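You operate a simulated robot arm through the tools that you are given. There is no shell and no other tool. Be economical: measure what you need, move in short steps, check, and stop when the job is done.

You are at the controls of a simulated robot arm. One attempt, no reset.

JOB
Run the blue sieve in the shaker for 10 seconds.
Fine: lid back on and red knob to LOCK; switch off when it has stopped; sieve, knob and dial stay so.

The check looks at the end state, three seconds after you hand in, the way a careful person would. Anything else that was tipped, shoved, dropped, spilled or broken makes it a failure. A push-on lid holds only when it is set on centred and level and pressed home; a screw cap is set on level and turned clockwise until tight.

ROBOT AND FRAMES
A 6-joint arm with a two-finger parallel gripper, fixed in place. Base frame: the origin is at the foot of the arm, x ahead of it, y to its left, z up; the work surface is at about z = 0. Readings come in m, degrees, newtons and seconds.
With the tool pointing down near the work surface it reaches from about 0.14 to 0.58 m from the base axis. Its first joint turns from -66.0 to 66.0 degrees. Payload 2.1 kg.
The TCP is the grasp point between the finger pads, 0.03 m short of the fingertips. In the tool frame z runs along the fingers and y along their closing line. Largest opening 0.094 m; finger width 0.028, thickness 0.01; the body of the gripper, 0.05 by 0.096 m, starts 0.055 m behind the TCP.
Orientation is that of the tool frame in the base frame, as a unit quaternion [w, x, y, z]. With the fingers straight down and closing along the base's y, the tool's x points along the base's -x, its y along +y and its z along -z.

CONTROLS
- The arm moves only by the tool nudge_tool. Its argument "series" is a list of rows, each a list of 6 numbers: the shift along the tool's x, y, z in m, then the turn, a rotation vector about the tool's x, y, z in degrees. In form: [[tx, ty, tz, wx, wy, wz], ...]. A call has 1 to 20 rows; each row shifts and turns the commanded pose from where the row before left it, along the tool's axes as they then stand. "fingers" is the gripper command, from -1 (fully open) to 1 (shut), values between in proportion, set as the call begins (left out, the last holds). Each row takes 0.2 s and may step no farther than 0.05 m and 8.6 degrees from the row before; otherwise, or with a gripper value out of range, the whole call is refused. Where a pose cannot be reached the arm comes as near as it can. A force on the tool above 40 N (or 10 N above the force at the start of the call, whichever is more), or a blocked arm, ends the call early, and 0.2 s more pass. Each finger travels about 0.072 m/s and halts on what it meets, pressing with about 27 N; the grip force reading is that of the motor and also rises with nothing between the fingers. The clock runs only during rows and for 0.2 s after the last one: add rows that do not move to give the fingers time. The reply holds the time, the measured pose of the TCP, the force on the tool along the base axes, the opening and the grip force, in the units named above and with some noise, with the torque about the TCP (base axes, N m) and any sound that the robot's microphone picked up, and new pictures: "pictures" is both (left out), scene, wrist or none.
- Cameras (640 x 400 px; columns grow to the right, rows downward): "scene" is fixed at [0.0482, -0.3635, 0.4918]; the picture's right is [0.84, -0.55, 0.00], its down [-0.27, -0.41, -0.87] and it looks along [0.48, 0.73, -0.49] (base axes); focal length 294 px, centre (320, 200). "wrist" rides on the gripper at [0.076, 0.014, -0.103] in the tool frame; the picture's right is [-0.18, 0.98, 0.00], its down [-0.75, -0.14, -0.64] and it looks along [-0.63, -0.12, 0.77] (tool axes); focal length 243 px, centre (320, 200). There is no depth. A picture from a camera that has moved, and an enlarged one, comes with that camera's place and axes in the base frame and with its lens.
- close_up(camera, box): a new picture of the part [left, top, right, bottom] of that camera's present view, enlarged. No time passes.
- hand_in(): hands the job in; it is judged then, once.

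Work in short steps. Places have to be worked out from the pictures, the camera data and where the tool is seen: move nearer, look again, correct. Check each grasp and each placing, and mend what went wrong. You have 120 turns and 200 pictures in all, those below and enlarged ones among them. Open the gripper and draw the arm clear of the work before you hand the job in, unless the task says otherwise; then end with one line.

The tools are called after "Request:" by a JSON object that holds its "op" and its "data". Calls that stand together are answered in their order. nudge_tool: Moves the arm, as the interface text tells. Its arguments: {"type":"object","properties":{"series":{"type":"array","items":{"type":"array","items":{"type":"number"}}},"fingers":{"type":"number"},"pictures":{"type":"string","enum":["both","scene","wrist","none"]}},"required":["series"]} The other tools are called the same way: close_up (camera, box) takes an enlarged picture of a part of a camera's view; hand_in () hands the job in.

At the start:

```text
time: 0.0
position: [0.2834, 0.0811, 0.3555]
tool_rot: [0.0, 0.0, 1.0, 0.001]
contact_force: [0.2, -1.2, 1.4]
ft_torque: [0.01, 0.01, 0.0]
width: 0.0938
finger_force: 0.1
```

scene: 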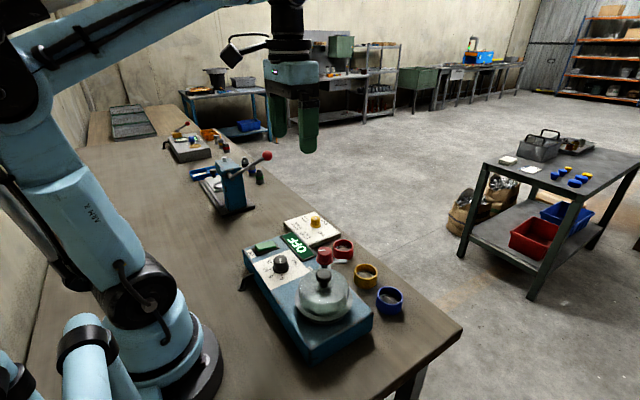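
wrist: 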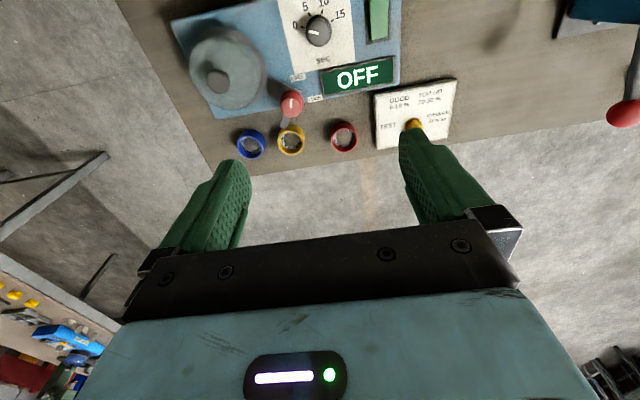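

The shaker is at the near right of the bench, with a domed lid, dial, red knob, green switch and three coloured sieves. I'll enlarge it for details.

Request:
{"op": "close_up", "data": {"camera": "scene", "box": [230, 205, 430, 375]}}

Request:
{"op": "close_up", "data": {"camera": "wrist", "box": [160, 0, 480, 180]}}

```text
2.35 times, centred on (330, 290) of scene
camera zoom: at [0.0482, -0.3635, 0.4918], right [0.84, -0.55, 0.0], down [-0.27, -0.41, -0.87], along [0.48, 0.73, -0.49], focal length 693 px, centre (296, -12)
```

zoom: 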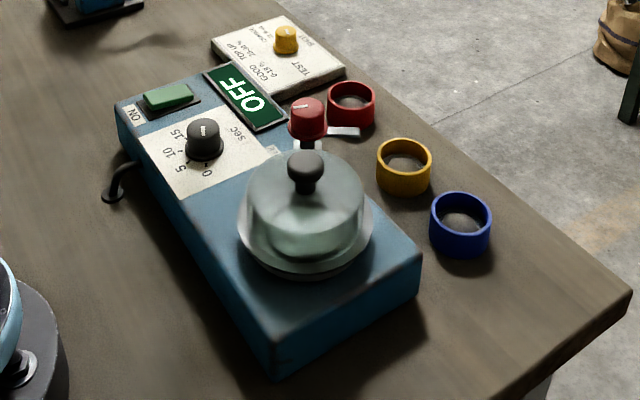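

```text
2.00 times, centred on (320, 90) of wrist
camera zoom: at [0.2064, 0.0965, 0.4586], right [0.18, 0.98, 0.0], down [0.75, -0.14, 0.64], along [0.63, -0.12, -0.77], focal length 485 px, centre (320, 420)
```

zoom: 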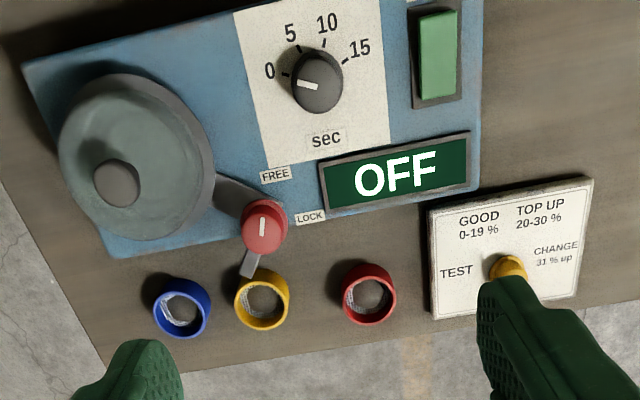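

Triangulated: the lid knob's top is near (0.265,-0.047,0.125), red knob (0.318,0.03,~0.09), dial (0.241,0.087,~0.07), green switch (0.24,0.168) and blue sieve (0.404,-0.084). I'll move nearer to see the latch and labels.

Request:
{"op": "nudge_tool", "data": {"series": [[0.03, -0.025, 0.03, 0, 0, 0], [0.03, -0.025, 0.03, 0, 0, 0], [0.03, -0.02, 0.03, 0, 0, 0], [0, 0, 0, 0, 0, 0]], "pictures": "both"}}

Request:
{"op": "close_up", "data": {"camera": "wrist", "box": [160, 0, 480, 200]}}

```text
time: 1.0
position: [0.1936, 0.0118, 0.2662]
tool_rot: [0.0, -0.001, 1.0, 0.0]
contact_force: [0.3, 0.6, 0.0]
ft_torque: [-0.01, 0.03, 0.01]
width: 0.0941
finger_force: 0.0
camera wrist: at [0.1158, 0.0267, 0.3682], right [0.18, 0.98, 0.0], down [0.75, -0.14, 0.64], along [0.63, -0.12, -0.77], focal length 243 px, centre (320, 200)
```

scene: 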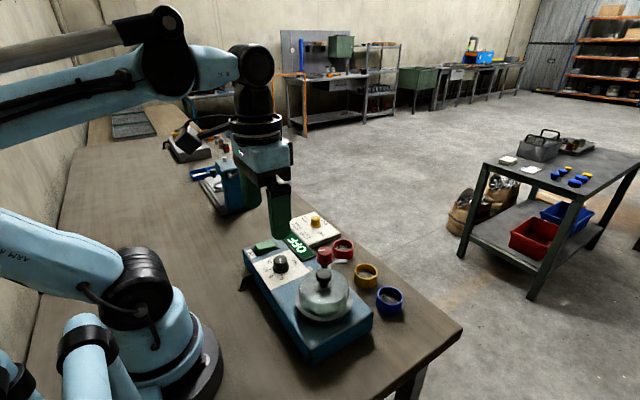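
wrist: 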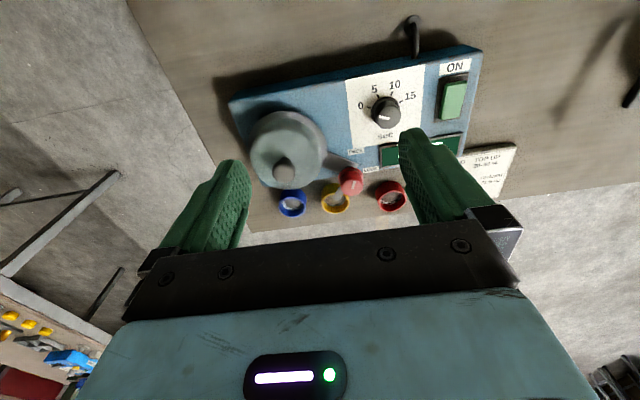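

```text
2.00 times, centred on (320, 100) of wrist
camera zoom: at [0.1158, 0.0267, 0.3682], right [0.18, 0.98, 0.0], down [0.75, -0.14, 0.64], along [0.63, -0.12, -0.77], focal length 485 px, centre (320, 400)
```

zoom: 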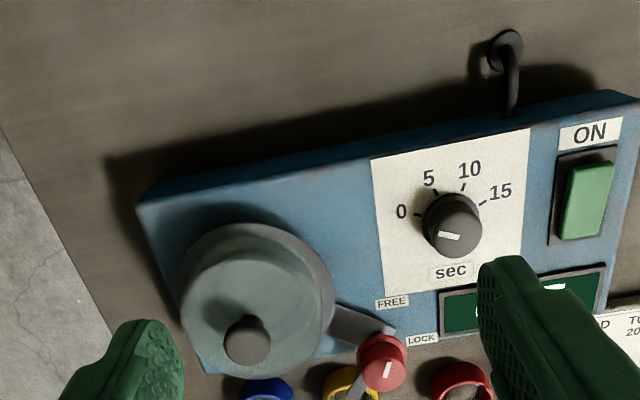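

The rocker's ON end is on its base side, the dial is at 0, and the box is nearly axis-aligned. I'll get a closer look at the red knob and latch arm.

Request:
{"op": "nudge_tool", "data": {"series": [[-0.015, 0.02, 0.035, 0, 0, 0], [-0.015, 0.018, 0.03, 0, 0, 0], [0, 0, 0, 0, 0, 0]], "pictures": "none"}}

Request:
{"op": "close_up", "data": {"camera": "wrist", "box": [200, 80, 440, 230]}}

Request:
{"op": "close_up", "data": {"camera": "scene", "box": [270, 230, 400, 330]}}

```text
time: 1.8
position: [0.2227, 0.0501, 0.2004]
tool_rot: [0.001, 0.0, 1.0, 0.001]
contact_force: [-0.2, 0.3, -0.3]
ft_torque: [-0.01, -0.01, 0.02]
width: 0.0938
finger_force: 0.1
```

```text
2.67 times, centred on (320, 155) of wrist
camera zoom: at [0.146, 0.0648, 0.3039], right [0.18, 0.98, 0.0], down [0.75, -0.14, 0.64], along [0.63, -0.12, -0.77], focal length 647 px, centre (320, 320)
```

zoom: 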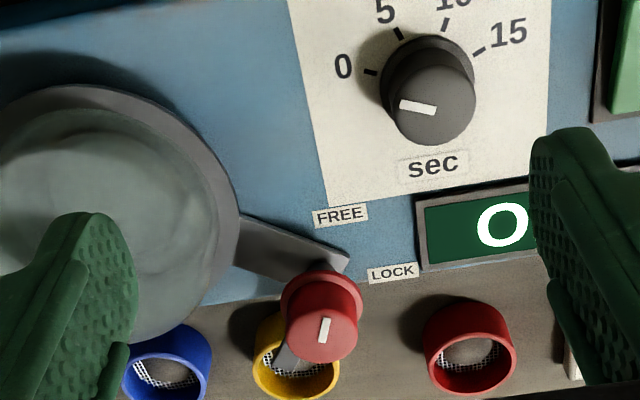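

```text
4.00 times, centred on (335, 280) of scene
camera zoom: at [0.0482, -0.3635, 0.4918], right [0.84, -0.55, 0.0], down [-0.27, -0.41, -0.87], along [0.48, 0.73, -0.49], focal length 1178 px, centre (260, -120)
```

zoom: 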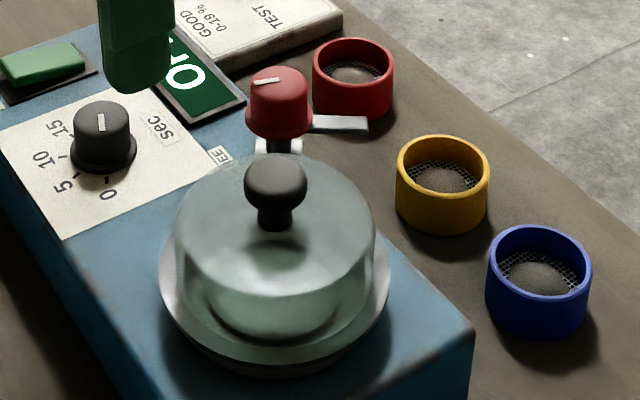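

The red knob points to FREE with the blade off the lid; a quarter turn clockwise will bring it over the lid. I'll go above the lid knob to check alignment.

Request:
{"op": "nudge_tool", "data": {"series": [[-0.022, -0.048, 0, 0, 0, 0], [-0.02, -0.049, 0.01, 0, 0, 0], [0, 0, 0, 0, 0, 0]], "pictures": "both"}}

Request:
{"op": "close_up", "data": {"camera": "wrist", "box": [200, 50, 440, 200]}}

```text
refused: row 1 steps farther than a row can; nothing moved
```

```text
2.67 times, centred on (320, 125) of wrist
camera zoom: at [0.146, 0.0648, 0.3039], right [0.18, 0.98, 0.0], down [0.75, -0.14, 0.64], along [0.63, -0.12, -0.77], focal length 647 px, centre (320, 400)
```

zoom: 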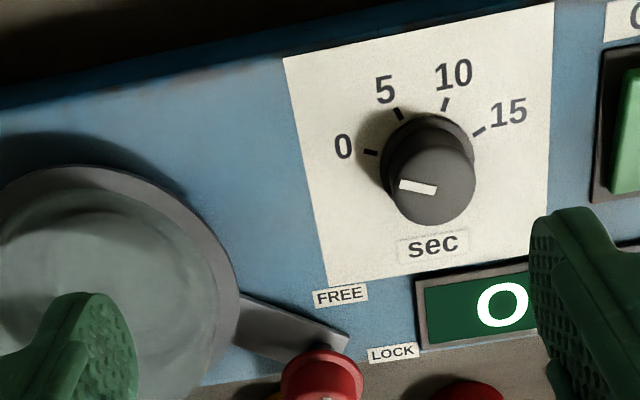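

The step was too long; I'll use three rows.

Request:
{"op": "nudge_tool", "data": {"series": [[-0.014, -0.033, 0, 0, 0, 0], [-0.014, -0.033, 0, 0, 0, 0], [-0.014, -0.031, 0.01, 0, 0, 0], [0, 0, 0, 0, 0, 0]], "pictures": "both"}}

Request:
{"op": "close_up", "data": {"camera": "wrist", "box": [200, 50, 440, 200]}}

```text
time: 2.8
position: [0.2646, -0.0463, 0.1916]
tool_rot: [0.001, 0.0, 1.0, 0.0]
contact_force: [0.1, 0.0, -0.2]
ft_torque: [0.02, 0.0, 0.0]
width: 0.094
finger_force: 0.3
camera wrist: at [0.1881, -0.0319, 0.2931], right [0.18, 0.98, 0.0], down [0.75, -0.14, 0.64], along [0.63, -0.12, -0.77], focal length 243 px, centre (320, 200)
```

scene: 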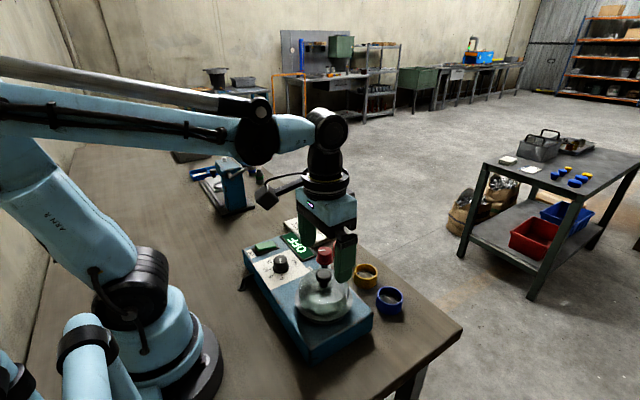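
wrist: 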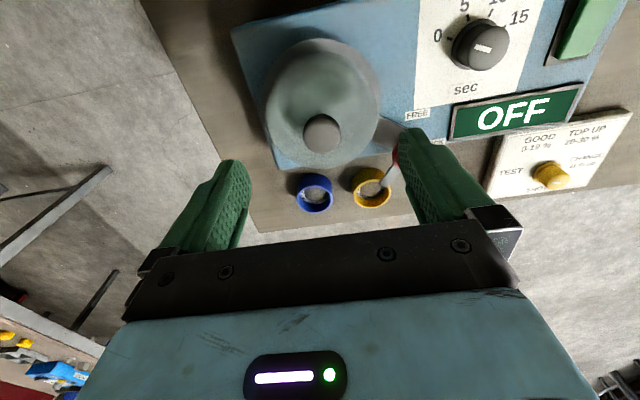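

```text
2.67 times, centred on (320, 125) of wrist
camera zoom: at [0.1881, -0.0319, 0.2931], right [0.18, 0.98, 0.0], down [0.75, -0.14, 0.64], along [0.63, -0.12, -0.77], focal length 647 px, centre (320, 400)
```

zoom: 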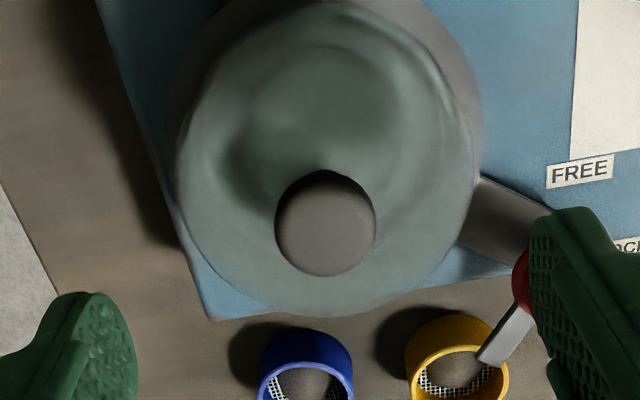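

The knob is centred under the TCP. I'll descend to TCP z≈0.130 so the tips stay above the dome.

Request:
{"op": "nudge_tool", "data": {"series": [[0, 0, 0.03, 0, 0, 0], [0, 0, 0.022, 0, 0, 0], [0, 0, 0.009, 0, 0, 0], [0, 0, 0, 0, 0, 0]], "fingers": -0.2, "pictures": "scene"}}

Request:
{"op": "close_up", "data": {"camera": "scene", "box": [270, 200, 400, 330]}}

```text
time: 3.6
position: [0.2655, -0.047, 0.1361]
tool_rot: [-0.002, -0.001, 1.0, 0.001]
contact_force: [-2.4, 0.5, 12.4]
ft_torque: [-0.08, -0.09, -0.02]
width: 0.0563
finger_force: 0.1
stopped in row 3: the force on the tool passed its limit at 83 N (the readings are from after the stop); the commanded pose is now the measured one
```

scene: 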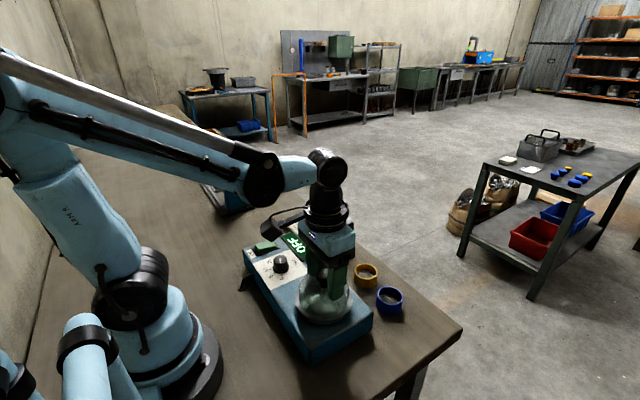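

```text
3.08 times, centred on (335, 265) of scene
camera zoom: at [0.0481, -0.3635, 0.4918], right [0.84, -0.55, 0.0], down [-0.27, -0.41, -0.87], along [0.48, 0.73, -0.49], focal length 906 px, centre (274, 0)
```

zoom: 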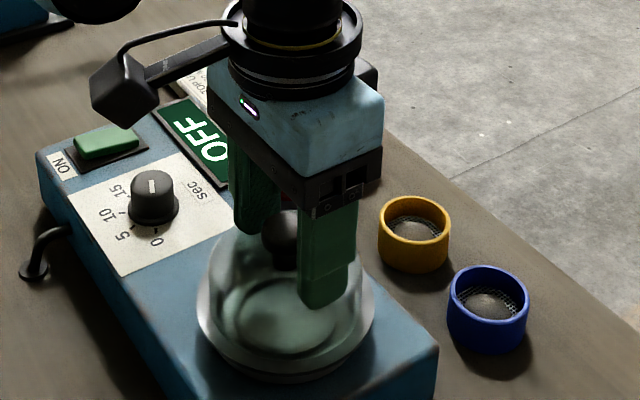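

The tips touched the dome at z≈0.106. I'll back off 3 mm and close on the knob.

Request:
{"op": "nudge_tool", "data": {"series": [[0, 0, -0.003, 0, 0, 0], [0, 0, 0, 0, 0, 0]], "pictures": "none"}}

Request:
{"op": "nudge_tool", "data": {"series": [[0, 0, 0, 0, 0, 0], [0, 0, 0, 0, 0, 0], [0, 0, 0, 0, 0, 0]], "fingers": 1, "pictures": "wrist"}}

```text
time: 4.2
position: [0.2654, -0.0462, 0.1392]
tool_rot: [-0.002, 0.0, 1.0, 0.001]
contact_force: [0.4, 0.5, 0.5]
ft_torque: [0.01, 0.02, -0.01]
width: 0.0565
finger_force: 0.0
```

```text
time: 5.0
position: [0.265, -0.0474, 0.1378]
tool_rot: [-0.002, 0.0, 1.0, 0.001]
contact_force: [-0.3, 4.3, 4.6]
ft_torque: [0.02, 0.02, -0.01]
width: 0.0267
finger_force: 26.7
heard: snap
camera wrist: at [0.1894, -0.0323, 0.2417], right [0.18, 0.98, 0.0], down [0.76, -0.14, 0.64], along [0.63, -0.12, -0.77], focal length 243 px, centre (320, 200)
```

wrist: 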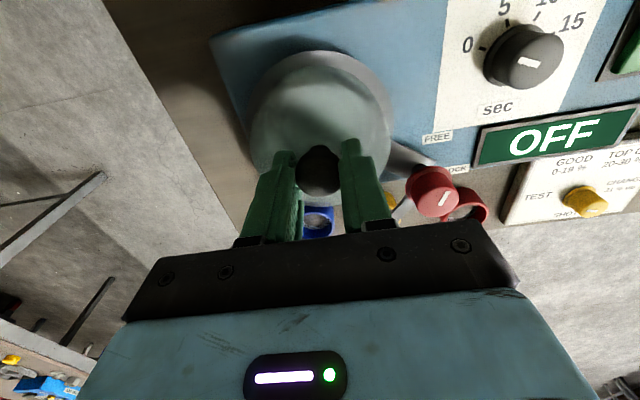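

The knob is gripped (26.7 mm). A snap was heard, probably the lid freeing. I'll lift straight up.

Request:
{"op": "nudge_tool", "data": {"series": [[0, 0, -0.005, 0, 0, 0], [0, 0, -0.01, 0, 0, 0], [0, 0, -0.02, 0, 0, 0], [0, 0, -0.025, 0, 0, 0], [0, 0, 0, 0, 0, 0]], "pictures": "scene"}}

Request:
{"op": "close_up", "data": {"camera": "scene", "box": [250, 180, 410, 340]}}

```text
time: 6.2
position: [0.2661, -0.0474, 0.1996]
tool_rot: [-0.002, 0.001, 1.0, 0.001]
contact_force: [-1.3, -0.5, -1.6]
ft_torque: [0.0, 0.0, 0.01]
width: 0.0268
finger_force: 26.9
```

scene: 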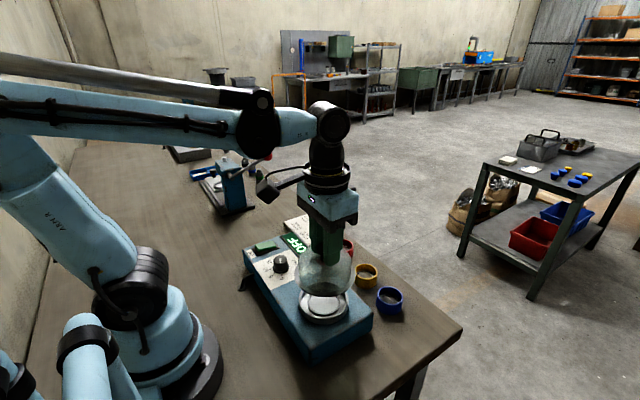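

```text
2.50 times, centred on (330, 260) of scene
camera zoom: at [0.0482, -0.3635, 0.4918], right [0.84, -0.55, 0.0], down [-0.27, -0.41, -0.87], along [0.48, 0.73, -0.49], focal length 736 px, centre (295, 50)
```

zoom: 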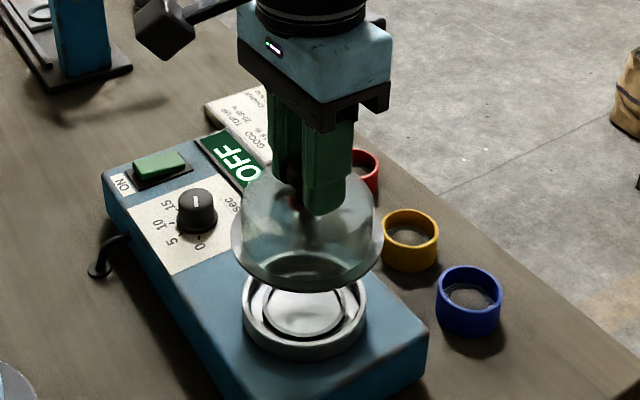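

The lid is free and the cup's recess is visible. I'll carry the lid high to the clear bench left of the shaker, around (0.24, 0.30).

Request:
{"op": "nudge_tool", "data": {"series": [[0, 0, -0.03, 0, 0, 0], [0.003, 0.043, 0, 0, 0, 0], [0.003, 0.043, 0, 0, 0, 0], [0.003, 0.043, 0, 0, 0, 0], [0.003, 0.043, 0, 0, 0, 0], [0.003, 0.043, 0, 0, 0, 0], [0.003, 0.043, 0, 0, 0, 0], [0.003, 0.043, 0, 0, 0, 0], [0.004, 0.046, 0, 0, 0, 0], [0, 0, 0, 0, 0, 0]], "pictures": "both"}}

```text
time: 8.4
position: [0.2405, 0.2995, 0.2278]
tool_rot: [-0.002, 0.0, 1.0, 0.0]
contact_force: [-0.5, -0.2, -1.5]
ft_torque: [-0.03, 0.0, -0.01]
width: 0.0271
finger_force: 27.1
camera wrist: at [0.1648, 0.3146, 0.3313], right [0.18, 0.98, 0.0], down [0.76, -0.14, 0.64], along [0.63, -0.12, -0.77], focal length 243 px, centre (320, 200)
```

scene: 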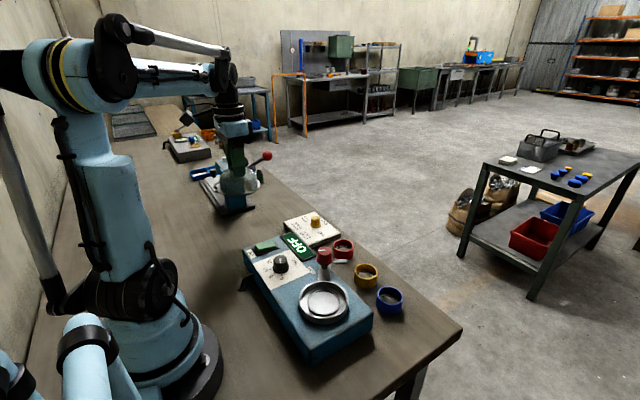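
wrist: 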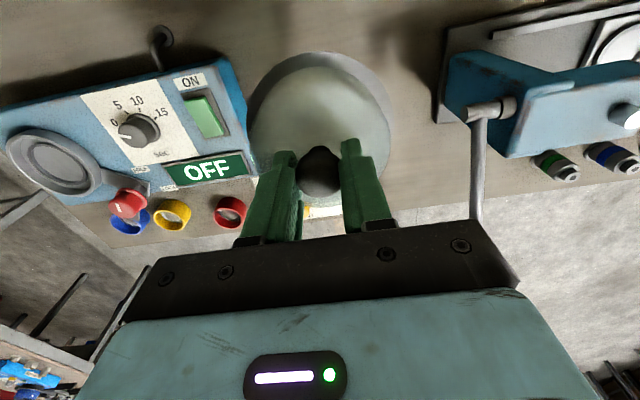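

The spot is clear: the press base starts at y≈0.44 and the box ends at y≈0.2. I'll lower the lid gently.

Request:
{"op": "nudge_tool", "data": {"series": [[0, 0, 0.045, 0, 0, 0], [0, 0, 0.045, 0, 0, 0], [0, 0, 0.035, 0, 0, 0], [0, 0, 0.005, 0, 0, 0], [0, 0, 0, 0, 0, 0]], "pictures": "scene"}}

Request:
{"op": "close_up", "data": {"camera": "scene", "box": [180, 130, 300, 240]}}

```text
time: 9.6
position: [0.2415, 0.3003, 0.0981]
tool_rot: [-0.001, 0.0, 1.0, 0.002]
contact_force: [-1.2, -0.2, -1.9]
ft_torque: [0.03, -0.02, 0.01]
width: 0.0267
finger_force: 26.5
```

scene: 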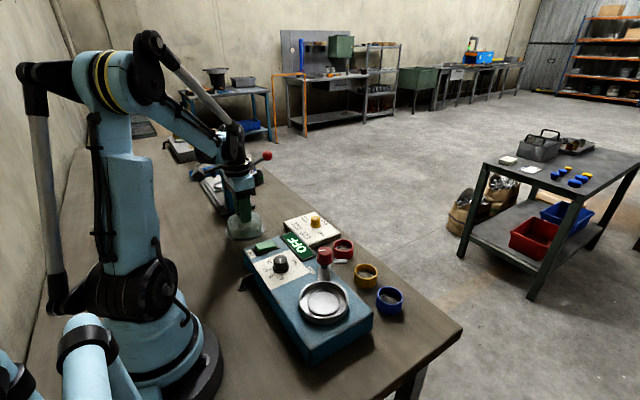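

```text
3.64 times, centred on (240, 185) of scene
camera zoom: at [0.0482, -0.3635, 0.4918], right [0.84, -0.55, 0.0], down [-0.27, -0.41, -0.87], along [0.48, 0.73, -0.49], focal length 1070 px, centre (611, 254)
```

zoom: 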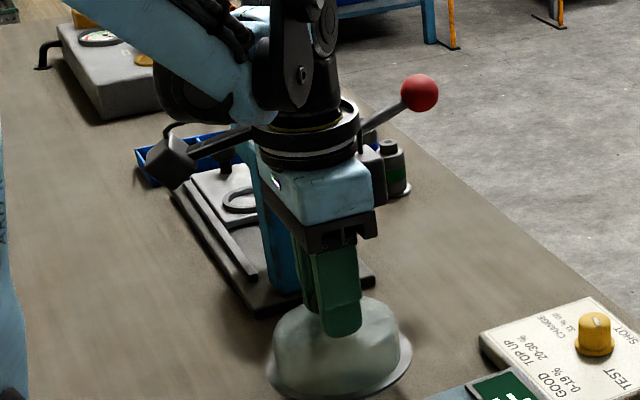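

The flange is about 2 cm above the bench. I'll lower in small steps.

Request:
{"op": "nudge_tool", "data": {"series": [[0, 0, 0.008, 0, 0, 0], [0, 0, 0.004, 0, 0, 0], [0, 0, 0.003, 0, 0, 0], [0, 0, 0, 0, 0, 0]], "pictures": "scene"}}

Request:
{"op": "close_up", "data": {"camera": "scene", "box": [200, 190, 290, 250]}}

```text
time: 10.6
position: [0.2405, 0.3, 0.0839]
tool_rot: [-0.002, 0.0, 1.0, 0.001]
contact_force: [0.7, -0.5, -1.4]
ft_torque: [0.0, 0.02, 0.0]
width: 0.0268
finger_force: 26.8
```

scene: 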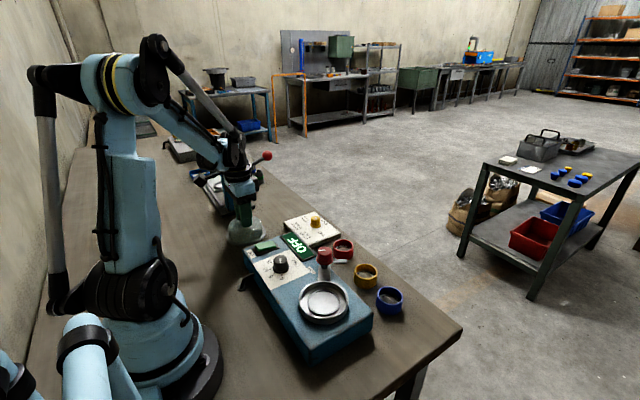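

```text
6.67 times, centred on (245, 220) of scene
camera zoom: at [0.0482, -0.3635, 0.4918], right [0.84, -0.55, 0.0], down [-0.27, -0.41, -0.87], along [0.48, 0.73, -0.49], focal length 1963 px, centre (820, 67)
```

zoom: 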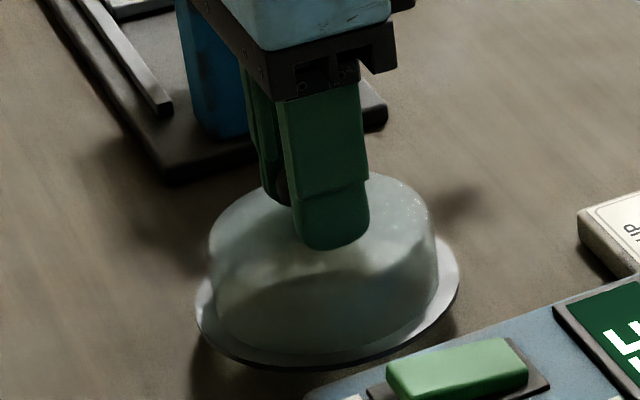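

Still slightly above the bench (there's a shadow gap). I'll continue in 2 mm steps.

Request:
{"op": "nudge_tool", "data": {"series": [[0, 0, 0.003, 0, 0, 0], [0, 0, 0.002, 0, 0, 0], [0, 0, 0.002, 0, 0, 0], [0, 0, 0.002, 0, 0, 0], [0, 0, 0, 0, 0, 0]], "pictures": "none"}}

Request:
{"op": "close_up", "data": {"camera": "scene", "box": [200, 190, 290, 250]}}

```text
time: 11.8
position: [0.2406, 0.3008, 0.0757]
tool_rot: [-0.001, -0.001, 1.0, 0.001]
contact_force: [-0.3, 0.1, -2.0]
ft_torque: [0.01, 0.01, 0.02]
width: 0.0266
finger_force: 27.5
```

```text
6.67 times, centred on (245, 220) of scene
camera zoom: at [0.0482, -0.3635, 0.4918], right [0.84, -0.55, 0.0], down [-0.27, -0.41, -0.87], along [0.48, 0.73, -0.49], focal length 1963 px, centre (820, 67)
```

zoom: 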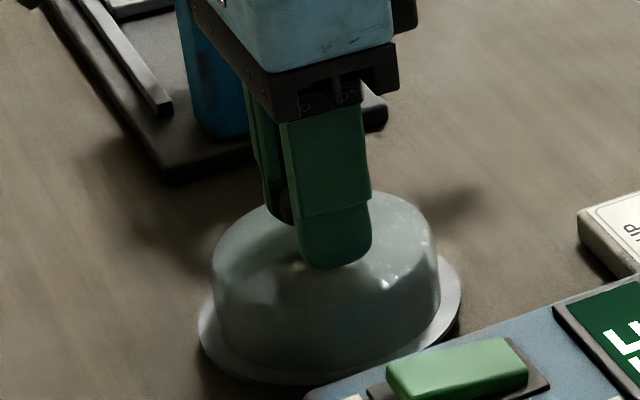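

Request:
{"op": "nudge_tool", "data": {"series": [[0, 0, 0.002, 0, 0, 0], [0, 0, 0.002, 0, 0, 0], [0, 0, 0.002, 0, 0, 0], [0, 0, 0, 0, 0, 0]], "pictures": "none"}}

Request:
{"op": "close_up", "data": {"camera": "scene", "box": [200, 190, 290, 250]}}

```text
time: 12.8
position: [0.2404, 0.3003, 0.0688]
tool_rot: [-0.002, 0.0, 1.0, 0.001]
contact_force: [-0.4, -0.2, -1.8]
ft_torque: [0.01, -0.01, -0.01]
width: 0.0268
finger_force: 26.8
```

```text
6.67 times, centred on (245, 220) of scene
camera zoom: at [0.0482, -0.3635, 0.4918], right [0.84, -0.55, 0.0], down [-0.27, -0.41, -0.87], along [0.48, 0.73, -0.49], focal length 1963 px, centre (820, 67)
```

zoom: 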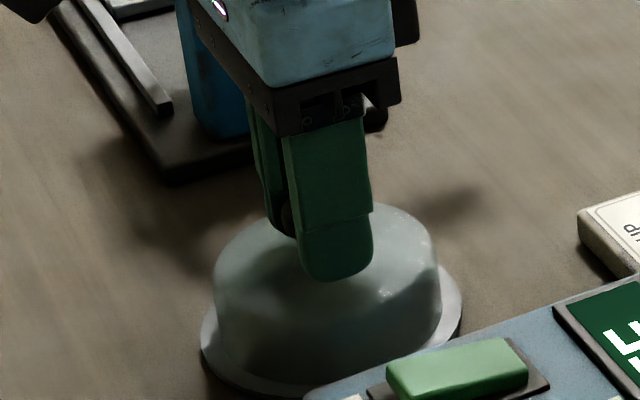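

Request:
{"op": "nudge_tool", "data": {"series": [[0, 0, 0.002, 0, 0, 0], [0, 0, 0.002, 0, 0, 0], [0, 0, 0.001, 0, 0, 0], [0, 0, 0, 0, 0, 0]], "pictures": "none"}}

```text
time: 13.7
position: [0.2404, 0.3004, 0.0645]
tool_rot: [-0.002, 0.001, 1.0, 0.0]
contact_force: [-0.4, -0.8, 9.4]
ft_torque: [0.0, -0.04, -0.03]
width: 0.0269
finger_force: 26.6
stopped in row 4: the force on the tool passed its limit at 42 N (the readings are from after the stop); the commanded pose is now the measured one
```

The lid is on the bench (contact near TCP z 0.065). I'll ease up 1 mm and open.

Request:
{"op": "nudge_tool", "data": {"series": [[0, 0, -0.001, 0, 0, 0], [0, 0, 0, 0, 0, 0]], "pictures": "none"}}

Request:
{"op": "nudge_tool", "data": {"series": [[0, 0, 0, 0, 0, 0], [0, 0, 0, 0, 0, 0], [0, 0, -0.03, 0, 0, 0], [0, 0, -0.04, 0, 0, 0], [0, 0, -0.04, 0, 0, 0], [0, 0, 0, 0, 0, 0]], "fingers": -0.2, "pictures": "both"}}

```text
time: 14.3
position: [0.24, 0.3, 0.0663]
tool_rot: [-0.001, 0.0, 1.0, 0.0]
contact_force: [0.8, 0.0, -1.0]
ft_torque: [0.01, 0.02, 0.01]
width: 0.0268
finger_force: 27.2
```

```text
time: 15.7
position: [0.2401, 0.3008, 0.1758]
tool_rot: [-0.002, 0.0, 1.0, 0.0]
contact_force: [0.4, 0.1, -0.4]
ft_torque: [0.0, 0.03, -0.01]
width: 0.0565
finger_force: 0.0
camera wrist: at [0.164, 0.3151, 0.2791], right [0.18, 0.98, 0.0], down [0.76, -0.14, 0.64], along [0.63, -0.12, -0.77], focal length 243 px, centre (320, 200)
```

scene: 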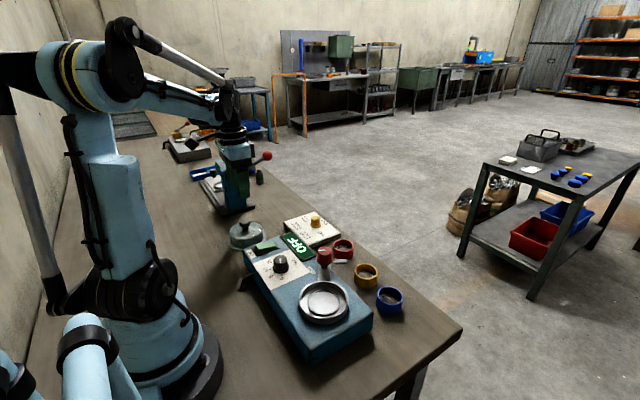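
wrist: 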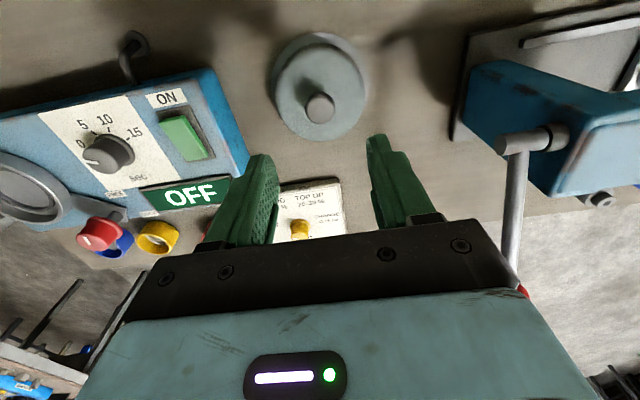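

The lid rests upright at (0.24, 0.30). Now I'll travel over to the blue sieve.

Request:
{"op": "nudge_tool", "data": {"series": [[0, 0, -0.03, 0, 0, 0], [-0.0164, -0.0385, 0, 0, 0, 0], [-0.0164, -0.0385, 0, 0, 0, 0], [-0.0164, -0.0385, 0, 0, 0, 0], [-0.0164, -0.0385, 0, 0, 0, 0], [-0.0164, -0.0385, 0, 0, 0, 0], [-0.0164, -0.0385, 0, 0, 0, 0], [-0.0164, -0.0385, 0, 0, 0, 0], [-0.0164, -0.0385, 0, 0, 0, 0], [-0.0164, -0.0385, 0, 0, 0, 0], [-0.0164, -0.0385, 0, 0, 0, 0], [0, 0, 0.05, 0, 0, 0], [0, 0, 0.03, 0, 0, 0], [0, 0, 0, 0, 0, 0]], "fingers": 0.5, "pictures": "both"}}

Request:
{"op": "close_up", "data": {"camera": "wrist", "box": [200, 50, 440, 200]}}

```text
time: 18.7
position: [0.4058, -0.086, 0.1251]
tool_rot: [-0.002, -0.001, 1.0, 0.0]
contact_force: [0.3, 1.0, -0.2]
ft_torque: [-0.02, 0.01, 0.05]
width: 0.0232
finger_force: 0.0
camera wrist: at [0.3286, -0.0707, 0.2272], right [0.18, 0.98, 0.0], down [0.76, -0.14, 0.64], along [0.63, -0.12, -0.77], focal length 243 px, centre (320, 200)
```

scene: 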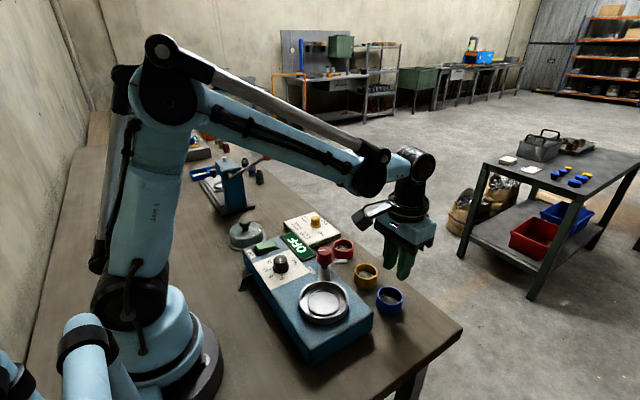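
wrist: 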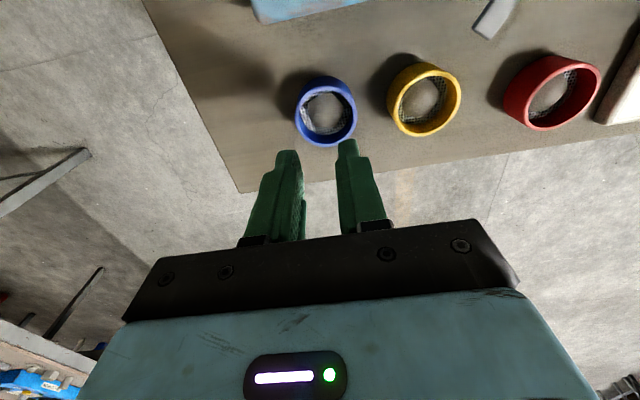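

```text
2.67 times, centred on (320, 125) of wrist
camera zoom: at [0.3286, -0.0707, 0.2272], right [0.18, 0.98, 0.0], down [0.76, -0.14, 0.64], along [0.63, -0.12, -0.77], focal length 647 px, centre (320, 400)
```

zoom: 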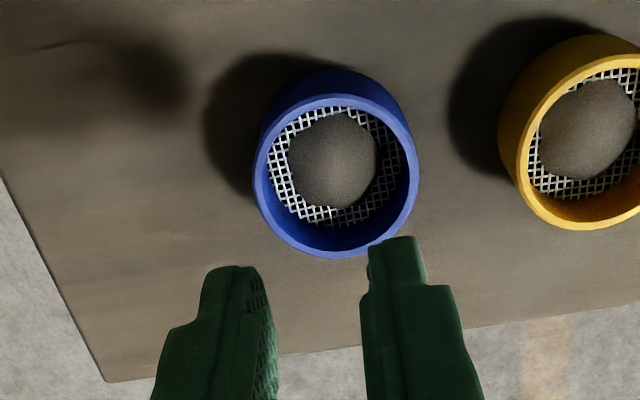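

The blue sieve's rim is at about (0.402,-0.080), Ø≈0.05 and ≈32 mm tall. I'll open to 70 mm, align and descend to grip just its upper half.

Request:
{"op": "nudge_tool", "data": {"series": [[0.0035, 0.006, 0, 0, 0, 0], [0, 0, 0, 0, 0, 0], [0, 0, 0, 0, 0, 0], [0, 0, 0.03, 0, 0, 0], [0, 0, 0.01, 0, 0, 0], [0, 0, 0, 0, 0, 0]], "fingers": -0.49, "pictures": "wrist"}}

```text
time: 20.1
position: [0.3996, -0.0794, 0.0845]
tool_rot: [-0.002, 0.0, 1.0, 0.0]
contact_force: [-0.1, -0.5, -0.8]
ft_torque: [0.01, 0.01, -0.01]
width: 0.0699
finger_force: 0.0
camera wrist: at [0.3246, -0.0639, 0.1872], right [0.18, 0.98, 0.0], down [0.76, -0.14, 0.64], along [0.63, -0.12, -0.77], focal length 243 px, centre (320, 200)
```

wrist: 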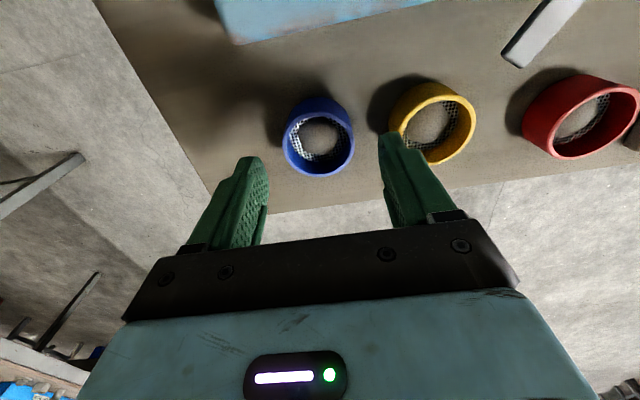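

Alignment is within 1–2 mm. Descend to z≈0.048 and close.

Request:
{"op": "nudge_tool", "data": {"series": [[0, 0, 0.02, 0, 0, 0], [0, 0, 0.016, 0, 0, 0], [0, 0, 0, 0, 0, 0]], "pictures": "wrist"}}

Request:
{"op": "close_up", "data": {"camera": "scene", "box": [340, 220, 460, 320]}}

```text
time: 20.9
position: [0.4012, -0.0797, 0.0486]
tool_rot: [-0.002, 0.001, 1.0, 0.0]
contact_force: [0.5, 0.6, -0.3]
ft_torque: [0.01, 0.01, 0.0]
width: 0.0702
finger_force: 0.1
camera wrist: at [0.3241, -0.0642, 0.1513], right [0.18, 0.98, 0.0], down [0.76, -0.14, 0.64], along [0.63, -0.12, -0.77], focal length 243 px, centre (320, 200)
```

wrist: 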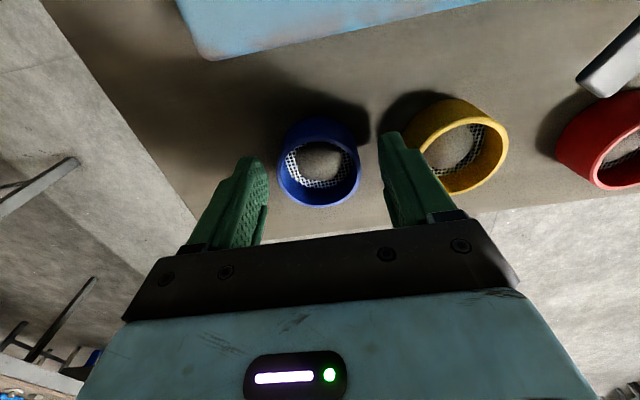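

```text
4.00 times, centred on (400, 270) of scene
camera zoom: at [0.0482, -0.3635, 0.4918], right [0.84, -0.55, 0.0], down [-0.27, -0.41, -0.87], along [0.48, 0.73, -0.49], focal length 1178 px, centre (0, -80)
```

zoom: 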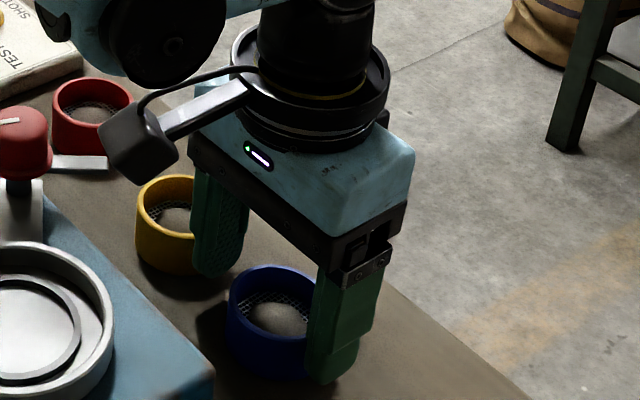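

The fingers straddle the sieve with clearance to the yellow one. Closing.

Request:
{"op": "nudge_tool", "data": {"series": [[0, 0, 0, 0, 0, 0], [0, 0, 0, 0, 0, 0], [0, 0, 0, 0, 0, 0]], "fingers": 1, "pictures": "wrist"}}

Request:
{"op": "nudge_tool", "data": {"series": [[0, 0, -0.01, 0, 0, 0], [0, 0, -0.02, 0, 0, 0], [0, 0, -0.03, 0, 0, 0], [0, 0, -0.03, 0, 0, 0], [0, 0, -0.03, 0, 0, 0], [0, 0, 0, 0, 0, 0]], "pictures": "both"}}

```text
time: 21.7
position: [0.4009, -0.0794, 0.0486]
tool_rot: [-0.001, 0.0, 1.0, 0.0]
contact_force: [-0.2, -0.1, -0.2]
ft_torque: [-0.02, 0.01, -0.04]
width: 0.0511
finger_force: 26.7
camera wrist: at [0.3241, -0.0642, 0.1515], right [0.18, 0.98, 0.0], down [0.76, -0.14, 0.64], along [0.63, -0.12, -0.77], focal length 243 px, centre (320, 200)
```

wrist: 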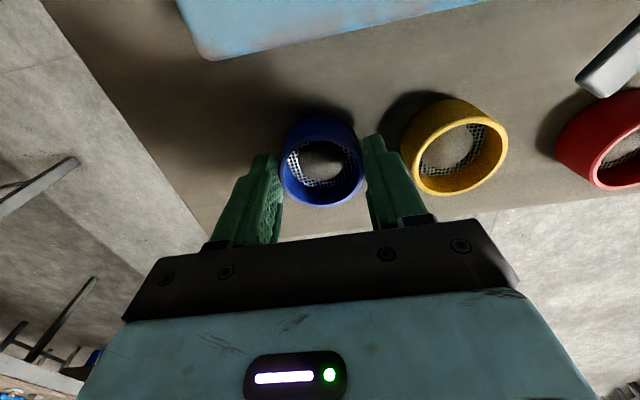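

```text
time: 23.1
position: [0.4007, -0.0789, 0.1707]
tool_rot: [-0.002, 0.0, 1.0, 0.0]
contact_force: [0.8, -0.5, 0.3]
ft_torque: [0.03, 0.01, 0.01]
width: 0.051
finger_force: 26.7
camera wrist: at [0.3248, -0.0637, 0.2729], right [0.18, 0.98, 0.0], down [0.76, -0.14, 0.64], along [0.63, -0.12, -0.77], focal length 243 px, centre (320, 200)
```

scene: 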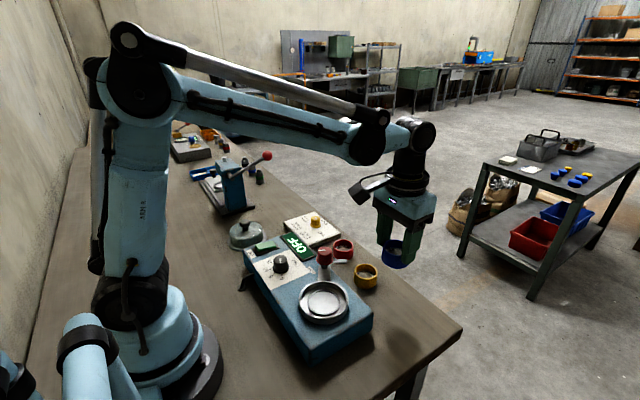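
wrist: 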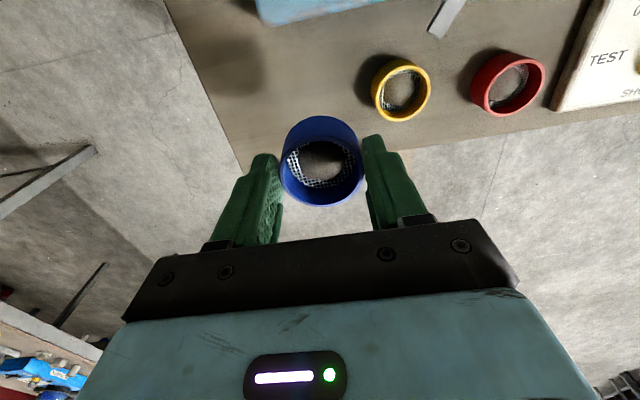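

The sieve is held, level. I'll measure its offset from the TCP, and the cup.

Request:
{"op": "close_up", "data": {"camera": "wrist", "box": [240, 90, 400, 220]}}

Request:
{"op": "close_up", "data": {"camera": "scene", "box": [280, 240, 370, 340]}}

```text
3.08 times, centred on (320, 155) of wrist
camera zoom: at [0.3248, -0.0637, 0.2729], right [0.18, 0.98, 0.0], down [0.76, -0.14, 0.64], along [0.63, -0.12, -0.77], focal length 746 px, centre (320, 338)
```

zoom: 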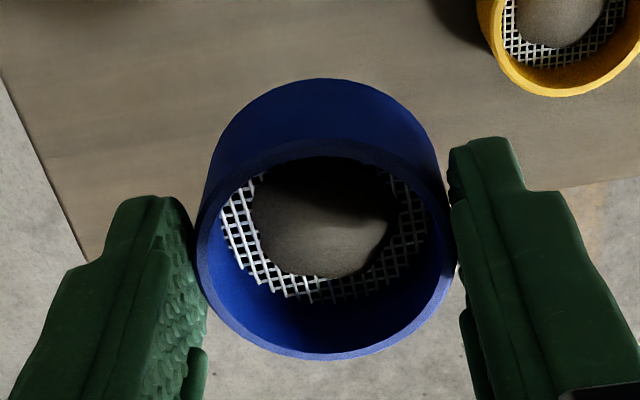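

```text
4.00 times, centred on (325, 290) of scene
camera zoom: at [0.0482, -0.3635, 0.4918], right [0.84, -0.55, 0.0], down [-0.27, -0.41, -0.87], along [0.48, 0.73, -0.49], focal length 1178 px, centre (300, -160)
```

zoom: 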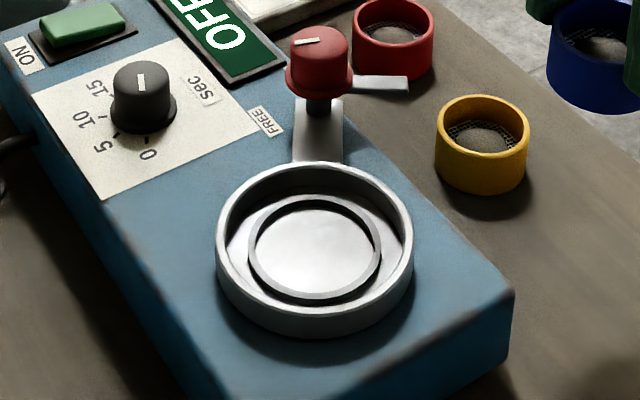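

The sieve is centred on the TCP to ~1 mm. The cup has a locating ring (~54 mm inside) for it; I'll move to a spot where the wrist camera sees the cup past the held sieve.

Request:
{"op": "nudge_tool", "data": {"series": [[0, 0, -0.04, 0, 0, 0], [0, 0, -0.04, 0, 0, 0], [0.029, 0.008, 0, 0, 0, 0], [0.029, 0.008, 0, 0, 0, 0], [0.029, 0.008, 0, 0, 0, 0], [0.029, 0.008, 0, 0, 0, 0], [0, 0, 0, 0, 0, 0]], "pictures": "wrist"}}

Request:
{"op": "close_up", "data": {"camera": "wrist", "box": [260, 10, 380, 130]}}

```text
time: 24.7
position: [0.2847, -0.0456, 0.2491]
tool_rot: [-0.001, 0.001, 1.0, 0.001]
contact_force: [-0.3, 0.4, -1.7]
ft_torque: [-0.02, 0.04, -0.04]
width: 0.051
finger_force: 27.5
camera wrist: at [0.2087, -0.0326, 0.3522], right [0.18, 0.98, 0.0], down [0.76, -0.14, 0.64], along [0.63, -0.12, -0.77], focal length 243 px, centre (320, 200)
```

wrist: 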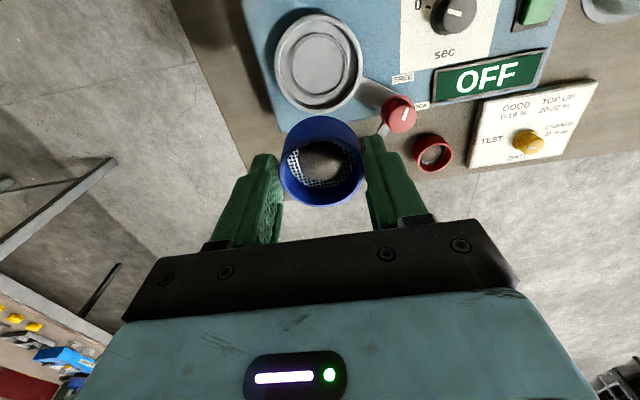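

```text
3.33 times, centred on (320, 70) of wrist
camera zoom: at [0.2087, -0.0326, 0.3522], right [0.18, 0.98, 0.0], down [0.76, -0.14, 0.64], along [0.63, -0.12, -0.77], focal length 809 px, centre (320, 633)
```

zoom: 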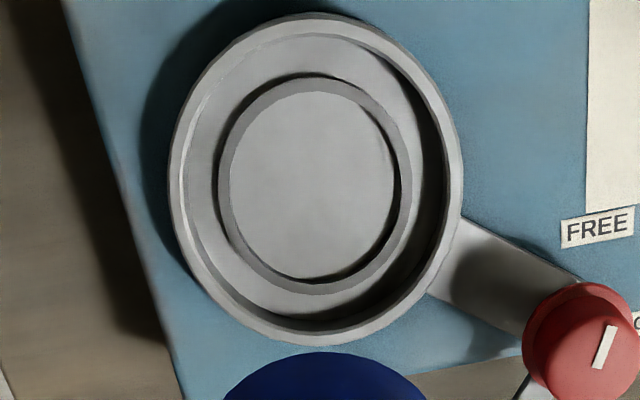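

Correcting for perspective, the cup centre is at (0.2653,-0.0457), and the sieve sits ~3 mm ahead of the TCP. I'll move to TCP x≈0.2623 and lower to just above the cup.

Request:
{"op": "nudge_tool", "data": {"series": [[0.0224, 0, 0, 0, 0, 0], [0, 0, 0.045, 0, 0, 0], [0, 0, 0.045, 0, 0, 0], [0, 0, 0.022, 0, 0, 0], [0, 0, 0, 0, 0, 0]], "pictures": "wrist"}}

Request:
{"op": "close_up", "data": {"camera": "wrist", "box": [240, 90, 400, 220]}}

Request:
{"op": "close_up", "data": {"camera": "scene", "box": [280, 240, 370, 330]}}

```text
time: 25.9
position: [0.2626, -0.0475, 0.1379]
tool_rot: [-0.002, 0.0, 1.0, 0.0]
contact_force: [0.3, -1.0, -0.8]
ft_torque: [0.0, 0.0, -0.02]
width: 0.0511
finger_force: 26.7
camera wrist: at [0.1866, -0.0323, 0.2403], right [0.18, 0.98, 0.0], down [0.76, -0.14, 0.64], along [0.63, -0.12, -0.77], focal length 243 px, centre (320, 200)
```

wrist: 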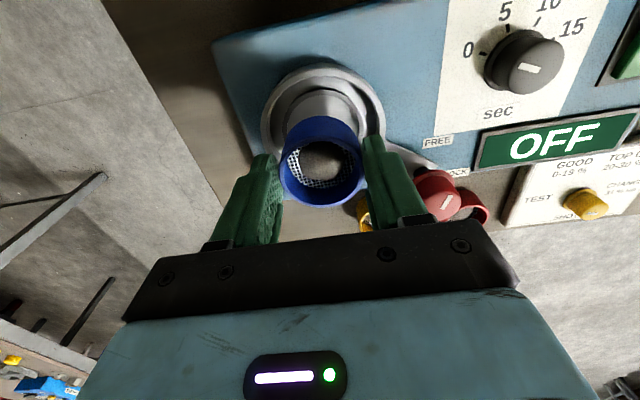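

```text
3.08 times, centred on (320, 155) of wrist
camera zoom: at [0.1866, -0.0323, 0.2403], right [0.18, 0.98, 0.0], down [0.76, -0.14, 0.64], along [0.63, -0.12, -0.77], focal length 746 px, centre (320, 338)
```

zoom: 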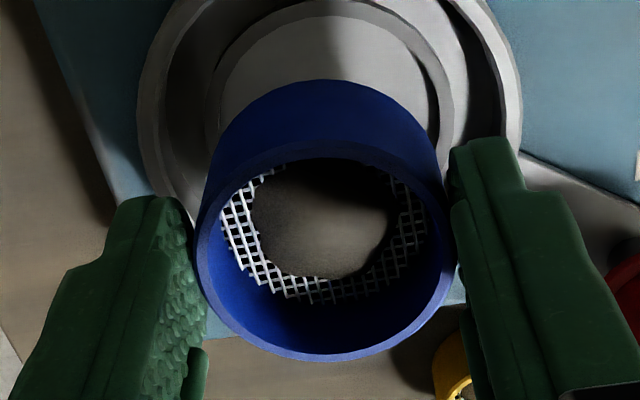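

```text
4.44 times, centred on (325, 285) of scene
camera zoom: at [0.0482, -0.3635, 0.4918], right [0.84, -0.55, 0.0], down [-0.27, -0.41, -0.87], along [0.48, 0.73, -0.49], focal length 1308 px, centre (298, -178)
```

zoom: 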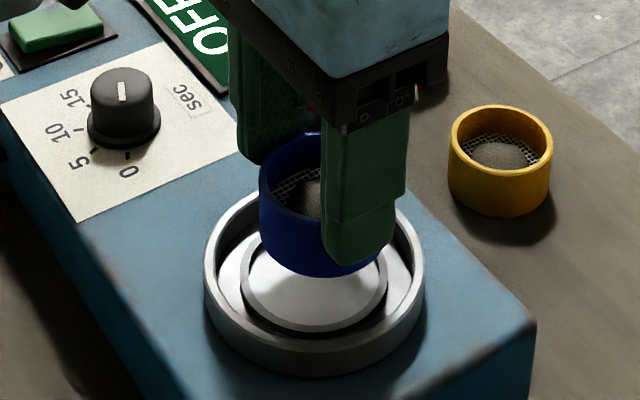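

The ring appears ~2 mm to +y of the sieve. I'll shift and lower to just above the ring.

Request:
{"op": "nudge_tool", "data": {"series": [[0, 0.0018, 0, 0, 0, 0], [0, 0, 0.012, 0, 0, 0], [0, 0, 0.006, 0, 0, 0], [0, 0, 0, 0, 0, 0]], "pictures": "none"}}

Request:
{"op": "close_up", "data": {"camera": "wrist", "box": [240, 90, 400, 220]}}

Request:
{"op": "close_up", "data": {"camera": "scene", "box": [280, 240, 370, 330]}}

```text
time: 26.9
position: [0.2628, -0.0446, 0.1194]
tool_rot: [-0.001, 0.0, 1.0, 0.001]
contact_force: [0.2, -0.2, -1.1]
ft_torque: [-0.03, -0.03, 0.01]
width: 0.051
finger_force: 27.5
```

```text
3.08 times, centred on (320, 155) of wrist
camera zoom: at [0.1866, -0.0303, 0.2222], right [0.18, 0.98, 0.0], down [0.76, -0.14, 0.64], along [0.63, -0.12, -0.77], focal length 746 px, centre (320, 338)
```

zoom: 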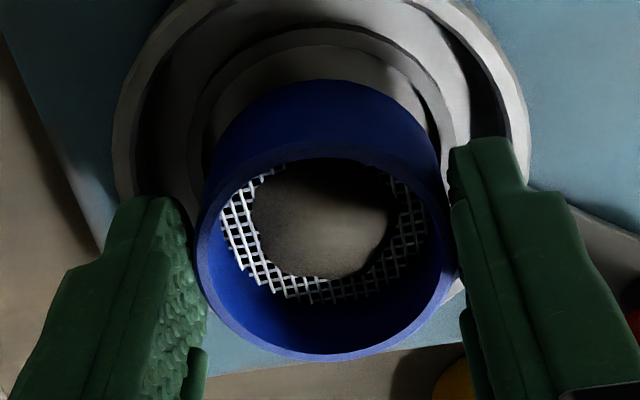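

```text
4.44 times, centred on (325, 285) of scene
camera zoom: at [0.0482, -0.3635, 0.4918], right [0.84, -0.55, 0.0], down [-0.27, -0.41, -0.87], along [0.48, 0.73, -0.49], focal length 1308 px, centre (298, -178)
```

zoom: 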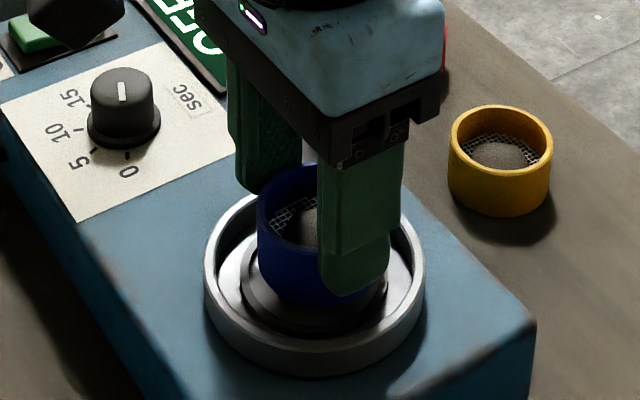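

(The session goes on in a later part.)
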